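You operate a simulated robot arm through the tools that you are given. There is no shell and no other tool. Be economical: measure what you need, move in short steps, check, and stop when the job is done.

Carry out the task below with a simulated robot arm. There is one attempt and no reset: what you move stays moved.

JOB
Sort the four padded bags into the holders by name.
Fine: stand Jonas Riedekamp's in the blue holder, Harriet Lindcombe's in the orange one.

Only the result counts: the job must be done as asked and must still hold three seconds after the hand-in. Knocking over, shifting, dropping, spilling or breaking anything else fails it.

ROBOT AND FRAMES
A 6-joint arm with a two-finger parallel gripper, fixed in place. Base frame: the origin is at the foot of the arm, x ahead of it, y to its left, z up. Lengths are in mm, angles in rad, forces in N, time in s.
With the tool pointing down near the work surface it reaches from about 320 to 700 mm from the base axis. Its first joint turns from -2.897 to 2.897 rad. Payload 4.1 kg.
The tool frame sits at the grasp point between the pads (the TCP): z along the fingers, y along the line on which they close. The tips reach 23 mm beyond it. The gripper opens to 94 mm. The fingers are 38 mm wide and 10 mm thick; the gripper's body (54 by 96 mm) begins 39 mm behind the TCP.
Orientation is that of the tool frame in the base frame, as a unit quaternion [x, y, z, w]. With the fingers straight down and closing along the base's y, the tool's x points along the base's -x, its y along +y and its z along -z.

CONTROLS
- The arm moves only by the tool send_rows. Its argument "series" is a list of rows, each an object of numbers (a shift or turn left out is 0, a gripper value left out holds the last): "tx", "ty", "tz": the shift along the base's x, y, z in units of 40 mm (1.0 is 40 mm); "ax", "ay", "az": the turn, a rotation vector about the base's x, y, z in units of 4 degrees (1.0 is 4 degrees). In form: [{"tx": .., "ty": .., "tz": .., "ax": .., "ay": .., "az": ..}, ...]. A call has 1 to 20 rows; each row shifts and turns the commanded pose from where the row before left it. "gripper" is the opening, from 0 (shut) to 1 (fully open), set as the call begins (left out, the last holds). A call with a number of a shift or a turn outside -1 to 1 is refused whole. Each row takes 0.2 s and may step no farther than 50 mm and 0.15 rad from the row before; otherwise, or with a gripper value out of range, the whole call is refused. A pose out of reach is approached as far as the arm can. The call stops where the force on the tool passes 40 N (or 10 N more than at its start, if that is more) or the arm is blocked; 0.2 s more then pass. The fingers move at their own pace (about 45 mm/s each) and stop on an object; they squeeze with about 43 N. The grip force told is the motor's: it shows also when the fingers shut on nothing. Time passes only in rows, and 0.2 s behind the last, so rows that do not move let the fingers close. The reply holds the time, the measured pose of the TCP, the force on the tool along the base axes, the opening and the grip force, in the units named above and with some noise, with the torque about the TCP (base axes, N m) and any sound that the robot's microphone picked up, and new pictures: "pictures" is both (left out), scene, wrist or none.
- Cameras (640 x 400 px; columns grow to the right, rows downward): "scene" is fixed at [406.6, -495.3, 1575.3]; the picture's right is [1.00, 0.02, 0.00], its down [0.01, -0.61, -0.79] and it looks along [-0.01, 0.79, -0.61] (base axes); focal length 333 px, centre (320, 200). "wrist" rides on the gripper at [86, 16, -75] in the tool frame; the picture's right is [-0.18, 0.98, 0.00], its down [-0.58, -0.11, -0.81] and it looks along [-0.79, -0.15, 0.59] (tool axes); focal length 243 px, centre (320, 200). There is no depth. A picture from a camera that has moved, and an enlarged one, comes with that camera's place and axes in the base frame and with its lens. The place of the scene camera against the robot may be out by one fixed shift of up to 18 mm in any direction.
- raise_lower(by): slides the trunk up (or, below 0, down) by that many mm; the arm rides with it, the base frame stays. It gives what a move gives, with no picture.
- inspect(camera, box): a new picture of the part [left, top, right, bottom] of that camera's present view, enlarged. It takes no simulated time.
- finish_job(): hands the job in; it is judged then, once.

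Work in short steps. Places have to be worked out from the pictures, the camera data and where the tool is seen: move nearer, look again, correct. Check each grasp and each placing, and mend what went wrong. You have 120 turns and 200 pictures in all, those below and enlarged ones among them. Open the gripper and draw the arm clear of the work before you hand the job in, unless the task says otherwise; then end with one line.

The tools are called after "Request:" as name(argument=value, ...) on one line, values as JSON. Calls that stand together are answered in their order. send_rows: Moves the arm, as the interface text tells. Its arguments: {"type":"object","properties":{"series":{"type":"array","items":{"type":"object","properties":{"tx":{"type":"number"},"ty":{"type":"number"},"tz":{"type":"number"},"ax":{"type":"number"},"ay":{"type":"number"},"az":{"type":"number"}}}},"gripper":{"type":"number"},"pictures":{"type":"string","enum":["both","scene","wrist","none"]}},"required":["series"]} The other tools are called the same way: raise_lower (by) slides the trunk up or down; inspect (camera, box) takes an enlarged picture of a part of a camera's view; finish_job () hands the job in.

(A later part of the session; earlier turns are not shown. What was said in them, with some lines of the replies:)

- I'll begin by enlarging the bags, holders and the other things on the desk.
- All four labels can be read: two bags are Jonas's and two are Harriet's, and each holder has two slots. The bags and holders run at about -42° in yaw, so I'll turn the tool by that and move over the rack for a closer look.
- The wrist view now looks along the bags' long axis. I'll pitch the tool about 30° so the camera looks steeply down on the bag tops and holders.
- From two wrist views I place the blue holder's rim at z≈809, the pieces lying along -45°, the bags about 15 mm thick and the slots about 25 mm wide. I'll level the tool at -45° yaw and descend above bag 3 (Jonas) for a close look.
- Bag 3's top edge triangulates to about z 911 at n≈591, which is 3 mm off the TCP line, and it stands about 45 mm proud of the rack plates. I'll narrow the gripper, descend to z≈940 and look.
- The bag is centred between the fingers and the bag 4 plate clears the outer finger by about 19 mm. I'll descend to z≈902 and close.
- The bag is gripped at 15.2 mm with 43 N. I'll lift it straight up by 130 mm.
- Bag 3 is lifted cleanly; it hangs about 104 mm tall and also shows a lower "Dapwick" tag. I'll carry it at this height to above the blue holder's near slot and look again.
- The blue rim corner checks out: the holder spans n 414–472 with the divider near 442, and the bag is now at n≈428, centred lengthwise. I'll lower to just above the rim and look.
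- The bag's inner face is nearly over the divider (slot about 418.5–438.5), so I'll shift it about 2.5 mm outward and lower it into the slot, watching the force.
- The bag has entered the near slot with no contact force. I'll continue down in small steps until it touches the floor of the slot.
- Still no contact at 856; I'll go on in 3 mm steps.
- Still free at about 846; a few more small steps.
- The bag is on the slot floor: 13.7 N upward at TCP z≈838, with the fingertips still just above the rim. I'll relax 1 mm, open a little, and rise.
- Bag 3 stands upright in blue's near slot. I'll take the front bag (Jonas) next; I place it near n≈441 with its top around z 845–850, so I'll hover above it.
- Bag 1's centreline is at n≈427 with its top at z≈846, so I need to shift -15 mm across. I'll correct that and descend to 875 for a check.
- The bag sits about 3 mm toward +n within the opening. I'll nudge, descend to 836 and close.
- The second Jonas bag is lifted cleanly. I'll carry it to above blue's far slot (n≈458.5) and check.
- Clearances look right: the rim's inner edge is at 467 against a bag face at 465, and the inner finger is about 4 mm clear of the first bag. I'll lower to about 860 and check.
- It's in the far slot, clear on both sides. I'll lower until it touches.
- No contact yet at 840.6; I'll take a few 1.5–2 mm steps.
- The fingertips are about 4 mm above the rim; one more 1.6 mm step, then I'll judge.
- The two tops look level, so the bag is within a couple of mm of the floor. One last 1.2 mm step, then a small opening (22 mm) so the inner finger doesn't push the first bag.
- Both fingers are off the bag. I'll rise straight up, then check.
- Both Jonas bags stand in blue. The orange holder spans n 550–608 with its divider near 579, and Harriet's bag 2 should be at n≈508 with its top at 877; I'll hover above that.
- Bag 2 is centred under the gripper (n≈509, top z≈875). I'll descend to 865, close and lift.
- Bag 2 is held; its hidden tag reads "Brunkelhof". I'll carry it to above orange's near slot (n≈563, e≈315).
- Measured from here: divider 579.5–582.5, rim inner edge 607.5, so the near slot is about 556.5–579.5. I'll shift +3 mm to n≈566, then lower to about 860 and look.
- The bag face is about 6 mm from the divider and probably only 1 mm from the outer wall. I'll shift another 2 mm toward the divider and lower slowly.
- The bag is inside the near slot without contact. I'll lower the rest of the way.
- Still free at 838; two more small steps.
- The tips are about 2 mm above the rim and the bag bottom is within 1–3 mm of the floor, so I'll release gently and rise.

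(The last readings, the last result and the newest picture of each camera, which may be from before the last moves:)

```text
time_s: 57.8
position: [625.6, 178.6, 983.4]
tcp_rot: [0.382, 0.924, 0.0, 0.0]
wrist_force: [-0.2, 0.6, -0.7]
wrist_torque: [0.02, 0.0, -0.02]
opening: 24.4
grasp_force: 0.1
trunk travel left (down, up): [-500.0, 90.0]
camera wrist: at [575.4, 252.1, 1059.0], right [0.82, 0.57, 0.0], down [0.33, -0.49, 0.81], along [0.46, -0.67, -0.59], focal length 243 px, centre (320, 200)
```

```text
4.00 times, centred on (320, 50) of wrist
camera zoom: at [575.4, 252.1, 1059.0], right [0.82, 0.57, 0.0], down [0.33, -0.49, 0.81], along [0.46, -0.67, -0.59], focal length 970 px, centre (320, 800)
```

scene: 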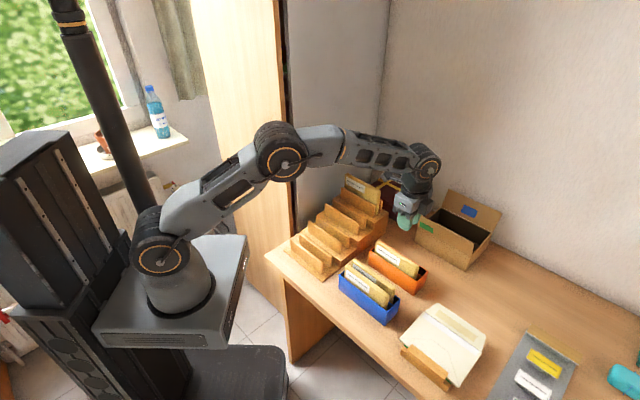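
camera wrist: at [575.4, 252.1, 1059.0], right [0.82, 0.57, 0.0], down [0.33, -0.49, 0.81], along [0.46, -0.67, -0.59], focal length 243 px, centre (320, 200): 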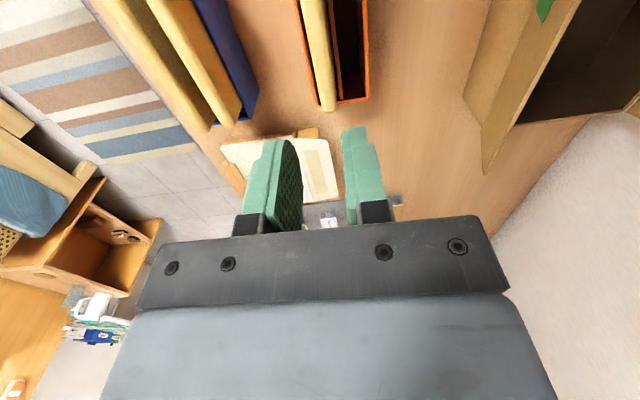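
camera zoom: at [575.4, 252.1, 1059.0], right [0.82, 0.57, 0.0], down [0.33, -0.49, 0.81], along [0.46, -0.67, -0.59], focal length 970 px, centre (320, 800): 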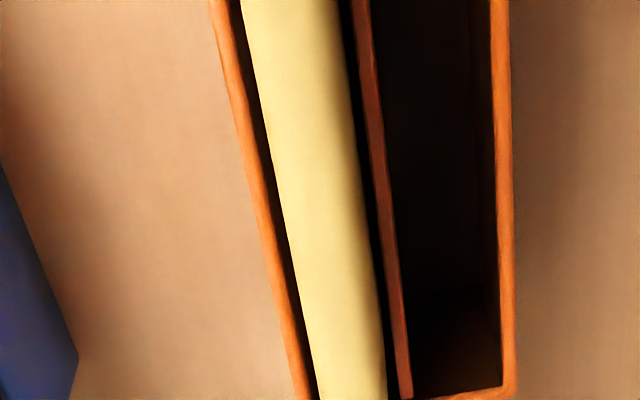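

Bag 2 stands well in orange. The last bag should be near n≈673 with its top at z≈943; I'll rise a little, travel there and look.

Request:
send_rows(series=[{"tz": 0.8}, {"tx": -0.2, "ty": 0.5}, {"tx": -0.35, "ty": 0.9}, {"tx": -0.35, "ty": 0.95}, {"tx": -0.35, "ty": 0.95}, {"tx": -0.35, "ty": 0.95}, {"tx": -0.35, "ty": 0.95}, {"tx": -0.225, "ty": 0.7}, {}], gripper=0.5)

Request:
inspect(camera="wrist", box=[160, 0, 480, 200])

```text
time_s: 59.8
position: [538.4, 415.1, 1014.6]
tcp_rot: [0.383, 0.924, 0.0, 0.001]
wrist_force: [-0.3, 0.8, 0.7]
wrist_torque: [0.04, 0.0, 0.01]
opening: 47.0
grasp_force: 0.0
trunk travel left (down, up): [-500.0, 90.0]
camera wrist: at [489.0, 489.9, 1090.2], right [0.83, 0.56, 0.0], down [0.33, -0.49, 0.81], along [0.46, -0.67, -0.59], focal length 243 px, centre (320, 200)
```

scene: 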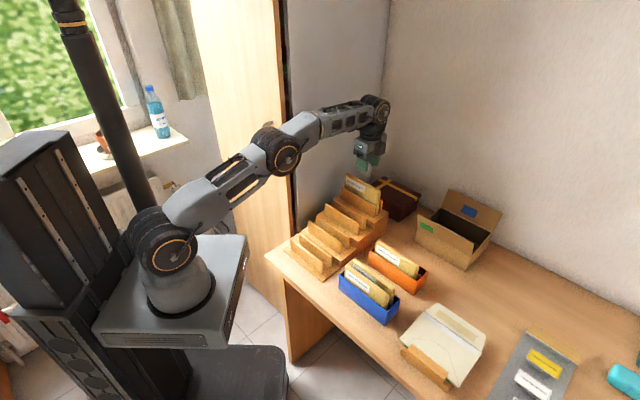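
wrist: 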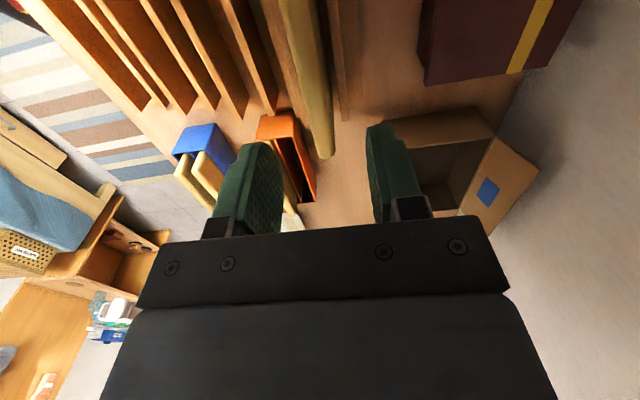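

```text
2.00 times, centred on (320, 100) of wrist
camera zoom: at [489.0, 489.9, 1090.2], right [0.83, 0.56, 0.0], down [0.33, -0.49, 0.81], along [0.46, -0.67, -0.59], focal length 485 px, centre (320, 400)
```

zoom: 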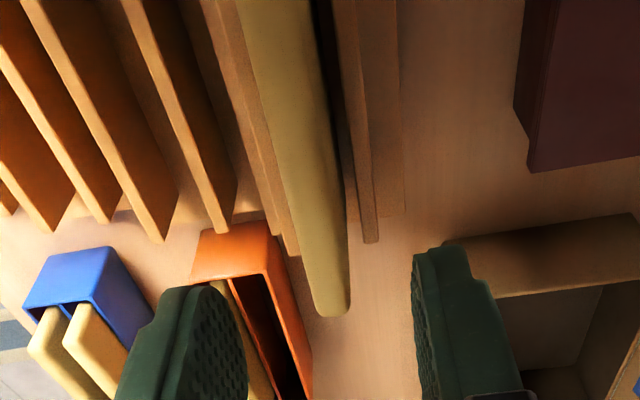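

Bag 4's line is at n≈670.5 with its top near z 940. I'll shift -3 mm and descend to 965 for a check.

Request:
send_rows(series=[{"tx": -0.05, "ty": -0.05}, {"tz": -0.6}, {"tz": -0.6}, {}], pictures="none")

Request:
inspect(camera="wrist", box=[160, 20, 480, 220])

Request:
inspect(camera="scene", box=[310, 130, 430, 230])

```text
time_s: 60.8
position: [537.7, 412.1, 966.8]
tcp_rot: [0.383, 0.924, 0.0, 0.0]
wrist_force: [0.7, -0.2, 0.2]
wrist_torque: [0.03, 0.03, -0.01]
opening: 46.9
grasp_force: 0.2
trunk travel left (down, up): [-500.0, 90.0]
```

```text
2.00 times, centred on (320, 120) of wrist
camera zoom: at [487.2, 486.6, 1041.3], right [0.82, 0.57, 0.0], down [0.33, -0.49, 0.81], along [0.46, -0.67, -0.59], focal length 485 px, centre (320, 360)
```

zoom: 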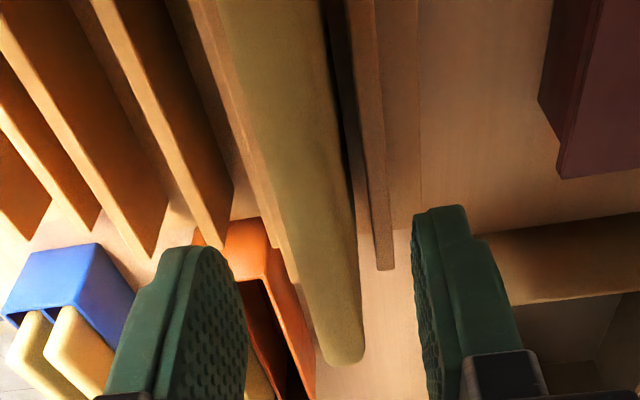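

```text
4.00 times, centred on (370, 180) of scene
camera zoom: at [406.6, -495.3, 1575.3], right [1.0, 0.02, 0.0], down [0.01, -0.61, -0.79], along [-0.01, 0.79, -0.61], focal length 1333 px, centre (120, 280)
```

zoom: 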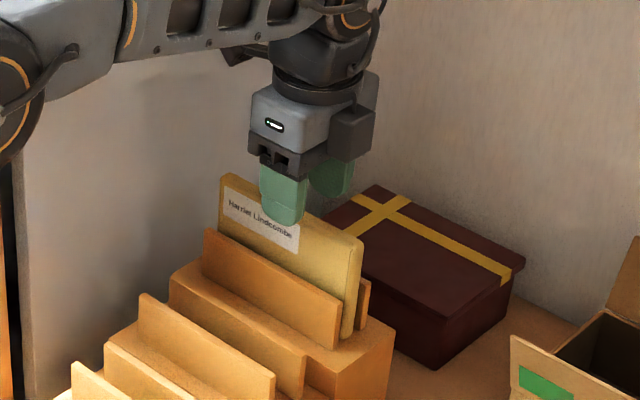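

The bag is centred with its top near 937. I'll descend to 928, close and lift.

Request:
send_rows(series=[{"tz": -0.35}, {"tz": -0.35}, {"tz": -0.27}], pictures="none")

Request:
send_rows(series=[{}, {}, {}, {}], gripper=0, pictures="none")

Request:
inspect(camera="scene", box=[310, 150, 430, 250])

```text
time_s: 61.6
position: [535.8, 412.0, 928.3]
tcp_rot: [0.382, 0.924, 0.0, 0.0]
wrist_force: [0.6, -0.2, 0.1]
wrist_torque: [-0.01, -0.02, -0.01]
opening: 47.1
grasp_force: 0.2
trunk travel left (down, up): [-500.0, 90.0]
```

```text
time_s: 62.6
position: [536.9, 411.1, 926.4]
tcp_rot: [0.382, 0.924, 0.0, -0.001]
wrist_force: [0.3, 0.1, 0.3]
wrist_torque: [0.0, -0.03, -0.01]
opening: 15.1
grasp_force: 42.5
trunk travel left (down, up): [-500.0, 90.0]
```

```text
4.00 times, centred on (370, 200) of scene
camera zoom: at [406.6, -495.3, 1575.3], right [1.0, 0.02, 0.0], down [0.01, -0.61, -0.79], along [-0.01, 0.79, -0.61], focal length 1333 px, centre (120, 200)
```

zoom: 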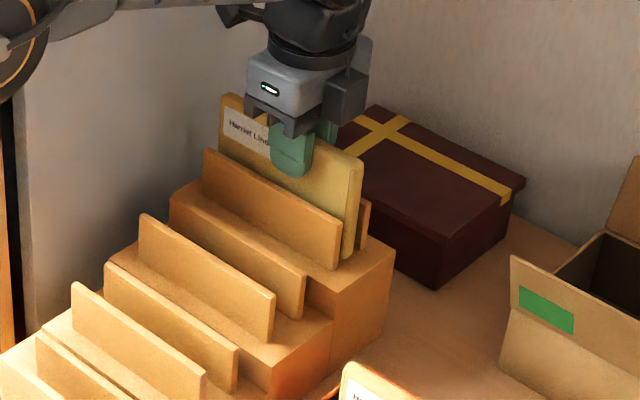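

The grip is firm at 15.1 mm. I'll lift 125 mm.

Request:
send_rows(series=[{"tz": 0.25}, {"tz": 0.5}, {"tz": 0.5}, {"tz": 0.5}, {"tz": 0.5}, {"tz": 0.5}, {"tz": 0.4}, {}])

Request:
inspect(camera="scene", box=[310, 120, 430, 220])

```text
time_s: 64.4
position: [537.8, 412.1, 1053.4]
tcp_rot: [0.383, 0.924, 0.0, 0.0]
wrist_force: [0.2, 0.6, -0.7]
wrist_torque: [-0.02, -0.01, -0.02]
opening: 15.3
grasp_force: 43.2
trunk travel left (down, up): [-500.0, 90.0]
camera wrist: at [487.4, 486.4, 1128.6], right [0.82, 0.57, 0.0], down [0.33, -0.49, 0.81], along [0.46, -0.67, -0.59], focal length 243 px, centre (320, 200)
```

scene: 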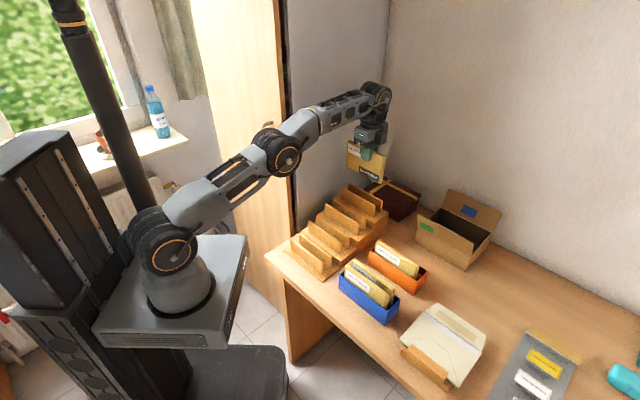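
wrist: 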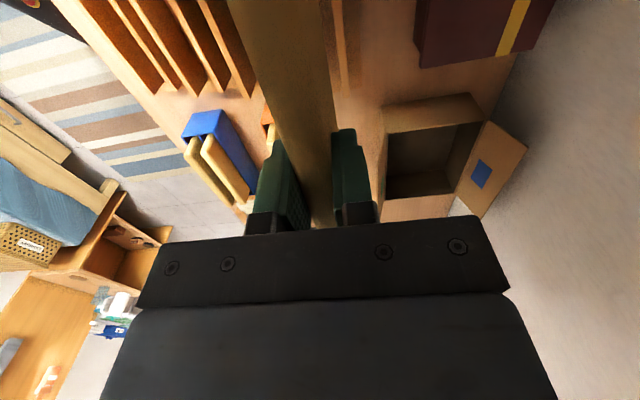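

```text
4.00 times, centred on (370, 170) of scene
camera zoom: at [406.6, -495.3, 1575.3], right [1.0, 0.02, 0.0], down [0.01, -0.61, -0.79], along [-0.01, 0.79, -0.61], focal length 1333 px, centre (120, 320)
```

zoom: 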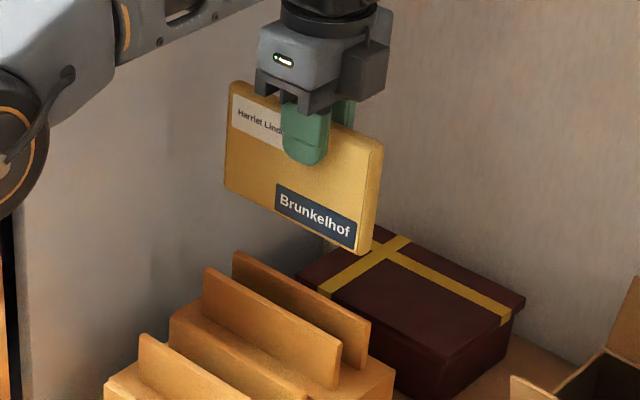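

The last Harriet bag (also tagged Brunkelhof) is lifted. I'll carry it high to above orange's far slot (n≈597.5) and lower to about 945 for a check.

Request:
send_rows(series=[{"tx": 0.2, "ty": -0.4}, {"tx": 0.4, "ty": -0.8}, {"tx": 0.45, "ty": -0.88}, {"tx": 0.45, "ty": -0.88}, {"tx": 0.45, "ty": -0.88}, {"tx": 0.45, "ty": -0.88}, {"tx": 0.29, "ty": -0.585}, {}, {"tz": -0.7}, {"tz": -0.8}, {"tz": -0.8}, {"tz": -0.4}, {}])

Request:
inspect(camera="scene", box=[340, 200, 460, 300])

Request:
inspect(camera="wrist", box=[240, 0, 400, 100])

```text
time_s: 67.2
position: [645.5, 200.2, 945.9]
tcp_rot: [0.383, 0.924, 0.0, 0.0]
wrist_force: [-0.1, -0.2, -0.5]
wrist_torque: [0.0, 0.01, 0.03]
opening: 15.1
grasp_force: 43.5
trunk travel left (down, up): [-500.0, 90.0]
camera wrist: at [594.4, 273.9, 1021.3], right [0.82, 0.57, 0.0], down [0.33, -0.49, 0.81], along [0.46, -0.67, -0.59], focal length 243 px, centre (320, 200)
```

scene: 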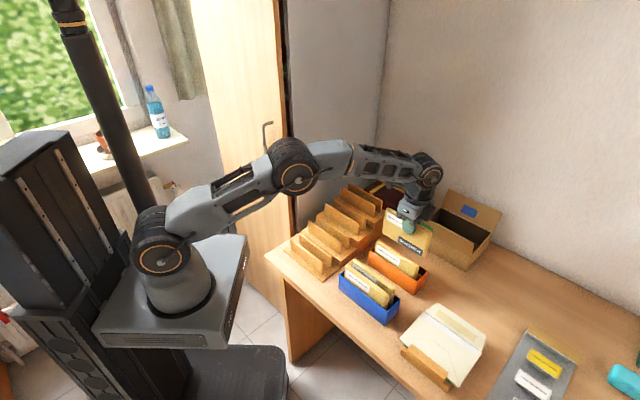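
wrist: 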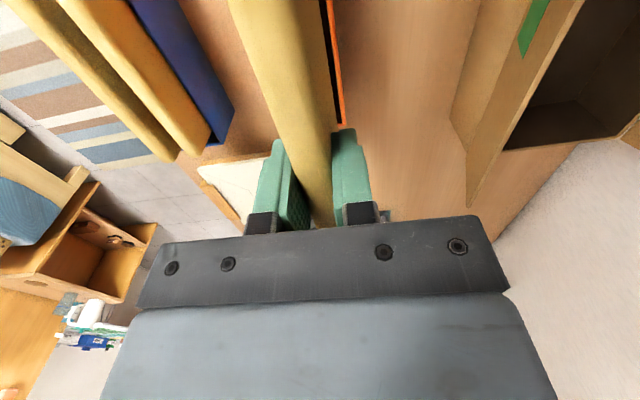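

```text
4.00 times, centred on (400, 250) of scene
camera zoom: at [406.6, -495.3, 1575.3], right [1.0, 0.02, 0.0], down [0.01, -0.61, -0.79], along [-0.01, 0.79, -0.61], focal length 1333 px, centre (0, 0)
```

zoom: 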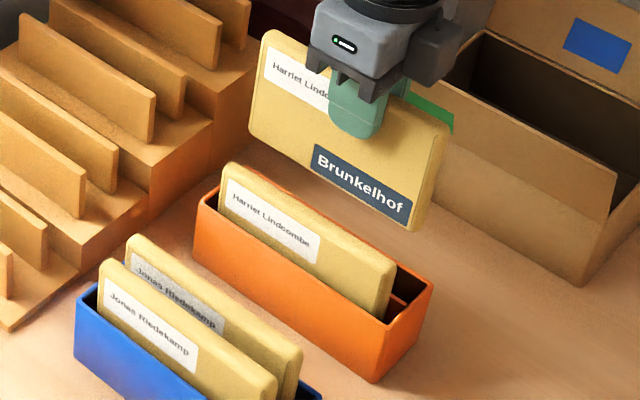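

```text
4.00 times, centred on (320, 50) of wrist
camera zoom: at [594.4, 273.9, 1021.3], right [0.82, 0.57, 0.0], down [0.33, -0.49, 0.81], along [0.46, -0.67, -0.59], focal length 970 px, centre (320, 800)
```

zoom: 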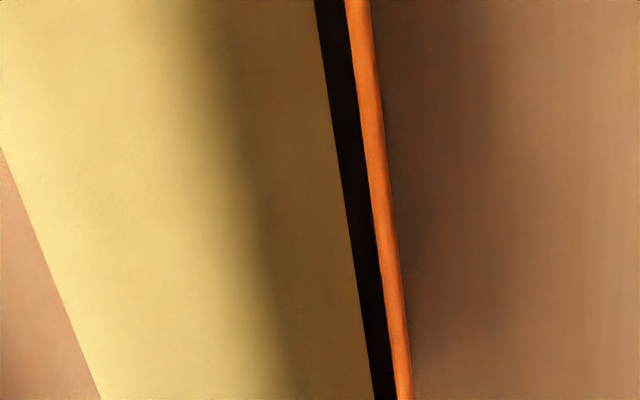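

The bag face is about 2.5 mm inside the rim and the inner finger has about 6 mm to the neighbouring bag. I'll lower to about 870 and check.

Request:
send_rows(series=[{"tz": -0.5}, {"tz": -0.5}, {"tz": -0.3}, {"tz": -0.3}, {"tz": -0.3}, {}], pictures="none")

Request:
inspect(camera="scene", box=[340, 200, 460, 300])

Request:
inspect(camera="wrist", box=[200, 0, 440, 150])

```text
time_s: 68.6
position: [645.1, 200.1, 869.5]
tcp_rot: [0.383, 0.924, 0.0, 0.0]
wrist_force: [-0.2, 0.8, 0.8]
wrist_torque: [-0.02, -0.01, 0.01]
opening: 15.2
grasp_force: 43.0
trunk travel left (down, up): [-500.0, 90.0]
```

```text
4.00 times, centred on (400, 250) of scene
camera zoom: at [406.6, -495.3, 1575.3], right [1.0, 0.02, 0.0], down [0.01, -0.61, -0.79], along [-0.01, 0.79, -0.61], focal length 1333 px, centre (0, 0)
```

zoom: 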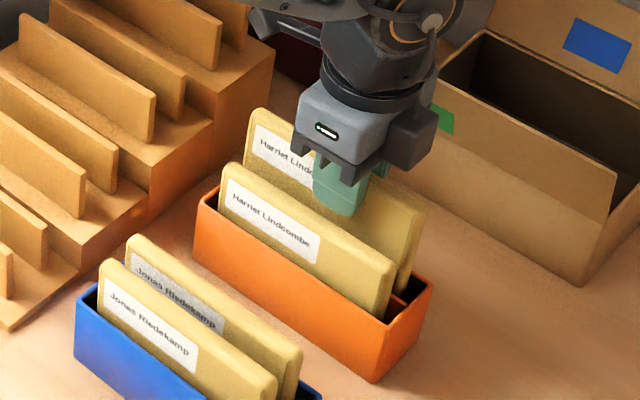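

```text
2.67 times, centred on (320, 75) of wrist
camera zoom: at [594.4, 273.9, 944.8], right [0.82, 0.57, 0.0], down [0.33, -0.49, 0.81], along [0.46, -0.67, -0.59], focal length 647 px, centre (320, 533)
```

zoom: 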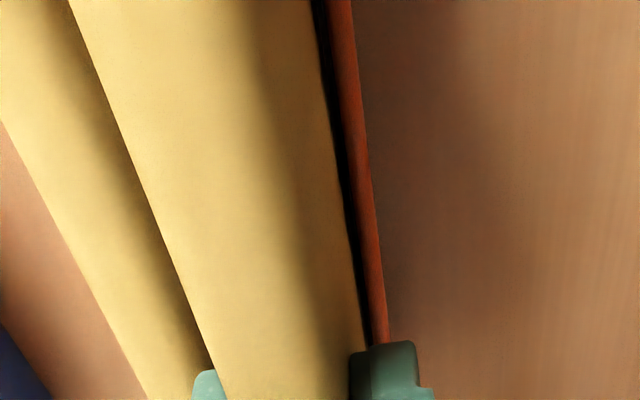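

It is in the slot and clear on both sides. I'll lower it the rest of the way in decreasing steps.

Request:
send_rows(series=[{"tz": -0.25}, {"tz": -0.25}, {"tz": -0.15}, {}], pictures="none")

Request:
send_rows(series=[{"tz": -0.07}, {"tz": -0.05}, {}], pictures="none")

Request:
send_rows(series=[{"tz": -0.05}, {}], pictures="none")

```text
time_s: 69.6
position: [643.9, 198.4, 845.8]
tcp_rot: [0.382, 0.924, 0.001, 0.001]
wrist_force: [-0.6, 0.6, 7.9]
wrist_torque: [-0.14, 0.13, -0.01]
opening: 15.2
grasp_force: 43.6
trunk travel left (down, up): [-500.0, 90.0]
```

```text
time_s: 70.4
position: [643.3, 198.4, 837.5]
tcp_rot: [0.383, 0.924, -0.001, -0.001]
wrist_force: [-0.2, 1.0, -1.1]
wrist_torque: [-0.01, 0.01, 0.0]
opening: 15.1
grasp_force: 43.2
trunk travel left (down, up): [-500.0, 90.0]
```

```text
time_s: 71.0
position: [644.6, 199.6, 836.8]
tcp_rot: [0.383, 0.924, 0.0, 0.0]
wrist_force: [0.4, -0.4, -0.6]
wrist_torque: [0.0, -0.02, 0.04]
opening: 15.1
grasp_force: 43.1
trunk travel left (down, up): [-500.0, 90.0]
```

There was a brief 8 N at 846 that then vanished, so something may have brushed. I'll look before going on.

Request:
inspect(camera="scene", box=[350, 215, 440, 295])

Request:
inspect(camera="wrist", box=[180, 0, 460, 200])

```text
5.00 times, centred on (395, 255) of scene
camera zoom: at [406.6, -495.3, 1575.3], right [1.0, 0.02, 0.0], down [0.01, -0.61, -0.79], along [-0.01, 0.79, -0.61], focal length 1666 px, centre (-55, -75)
```

zoom: 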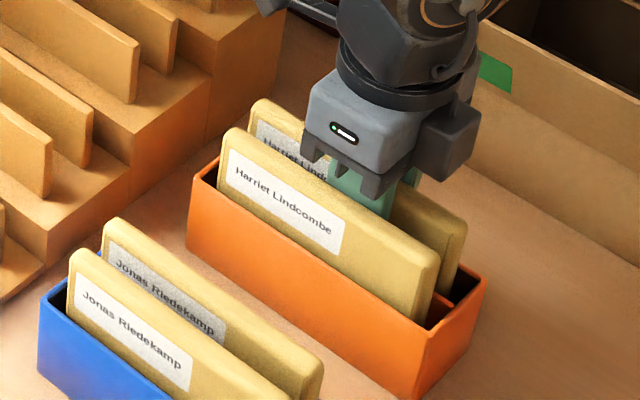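

```text
2.00 times, centred on (320, 100) of wrist
camera zoom: at [594.2, 273.9, 911.8], right [0.82, 0.57, 0.0], down [0.33, -0.49, 0.81], along [0.46, -0.67, -0.59], focal length 485 px, centre (320, 400)
```

zoom: 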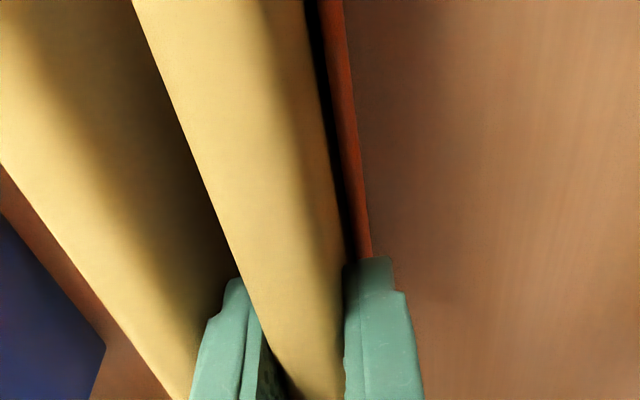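

Everything sits as expected and the tops are level. I'll go 1.5 mm more, then open slightly and rise.

Request:
send_rows(series=[{"tz": -0.04}, {}], pictures="none")

Request:
send_rows(series=[{}, {}, {}], gripper=0.23, pictures="wrist")

```text
time_s: 71.6
position: [644.5, 199.8, 836.7]
tcp_rot: [0.384, 0.923, 0.001, 0.001]
wrist_force: [-0.6, 0.2, -0.4]
wrist_torque: [0.02, -0.05, -0.02]
opening: 15.2
grasp_force: 42.9
trunk travel left (down, up): [-500.0, 90.0]
```

```text
time_s: 72.4
position: [643.4, 199.4, 835.3]
tcp_rot: [0.382, 0.924, 0.0, 0.0]
wrist_force: [0.9, -0.2, -0.5]
wrist_torque: [0.02, -0.04, 0.02]
opening: 21.6
grasp_force: 0.0
trunk travel left (down, up): [-500.0, 90.0]
camera wrist: at [593.8, 273.8, 910.3], right [0.82, 0.57, 0.0], down [0.33, -0.49, 0.81], along [0.46, -0.67, -0.59], focal length 243 px, centre (320, 200)
```

wrist: 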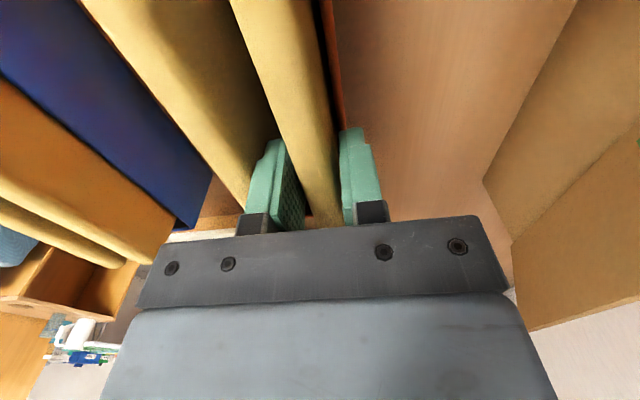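

The fingers are clear of both bags. I'll rise well up, open fully and check everything.

Request:
send_rows(series=[{"tz": 0.3}, {"tz": 0.5}, {"tz": 0.8}, {"tz": 0.8}, {"tz": 0.8}, {"tz": 0.8}, {"tz": 0.8}, {}], pictures="none")

Request:
send_rows(series=[{"tx": -0.5, "ty": 0.3}, {"tx": -0.8, "ty": 0.4}, {"tx": -0.8, "ty": 0.4}, {"tx": -0.8, "ty": 0.4}, {"tx": -0.8, "ty": 0.4}, {}, {}, {}, {}], gripper=1)

Request:
inspect(camera="scene", box=[330, 220, 450, 320])

Request:
inspect(camera="scene", box=[260, 170, 420, 290])

```text
time_s: 74.2
position: [642.2, 199.4, 1028.2]
tcp_rot: [0.382, 0.924, 0.0, 0.001]
wrist_force: [0.2, -0.1, -0.7]
wrist_torque: [-0.03, 0.0, -0.02]
opening: 21.6
grasp_force: 0.2
trunk travel left (down, up): [-500.0, 90.0]
```

```text
time_s: 76.2
position: [494.8, 276.2, 1030.4]
tcp_rot: [0.383, 0.924, 0.0, 0.0]
wrist_force: [-0.9, 0.4, -0.1]
wrist_torque: [-0.01, 0.02, -0.02]
opening: 94.0
grasp_force: 0.0
trunk travel left (down, up): [-500.0, 90.0]
camera wrist: at [443.5, 350.1, 1104.4], right [0.82, 0.57, 0.0], down [0.33, -0.49, 0.81], along [0.46, -0.67, -0.59], focal length 243 px, centre (320, 200)
```

scene: 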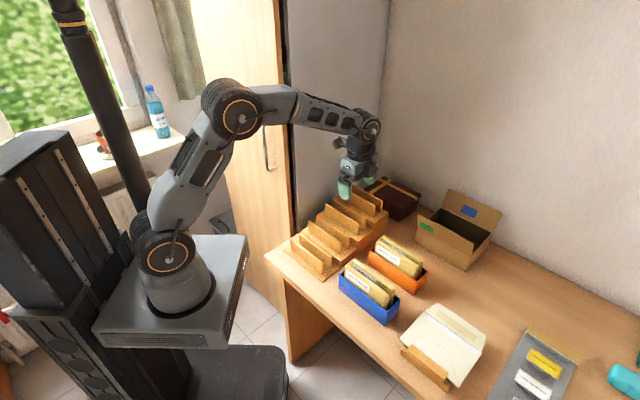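
wrist: 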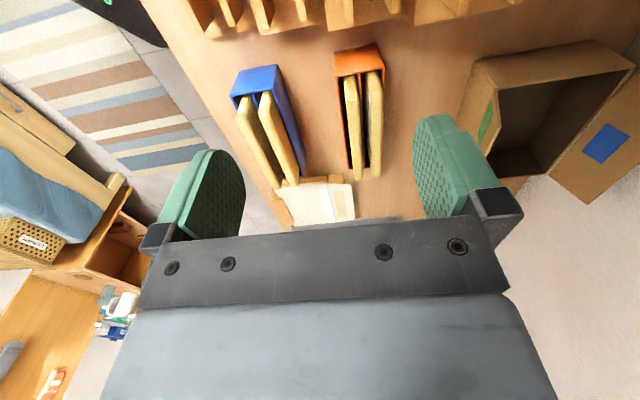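

```text
4.00 times, centred on (390, 270) of scene
camera zoom: at [406.6, -495.3, 1575.3], right [1.0, 0.02, 0.0], down [0.01, -0.61, -0.79], along [-0.01, 0.79, -0.61], focal length 1333 px, centre (40, -80)
```

zoom: 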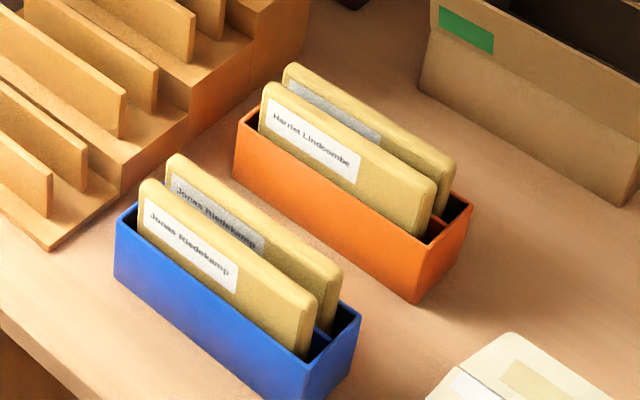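

```text
3.33 times, centred on (340, 230) of scene
camera zoom: at [406.6, -495.3, 1575.3], right [1.0, 0.02, 0.0], down [0.01, -0.61, -0.79], along [-0.01, 0.79, -0.61], focal length 1111 px, centre (253, 100)
```

zoom: 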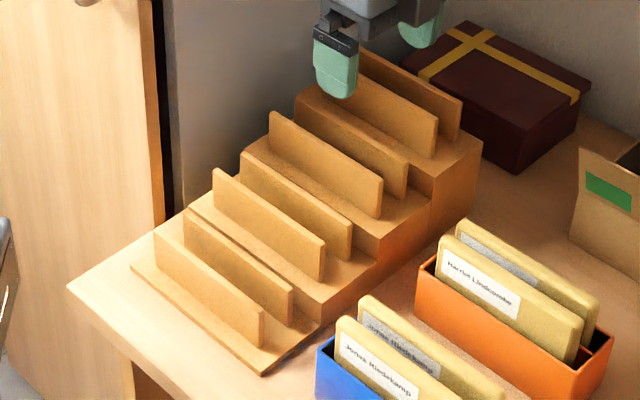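

All four bags stand upright in their own slots, Jonas's two in blue and Harriet's two in orange. Nothing else has moved, and the arm is clear with the gripper open.

Request:
finish_job()

```text
The job is handed in.
```

The job is handed in: Jonas Riedekamp's two bags stand in the blue holder and Harriet Lindcombe's two in the orange one, with nothing else on the desk moved.
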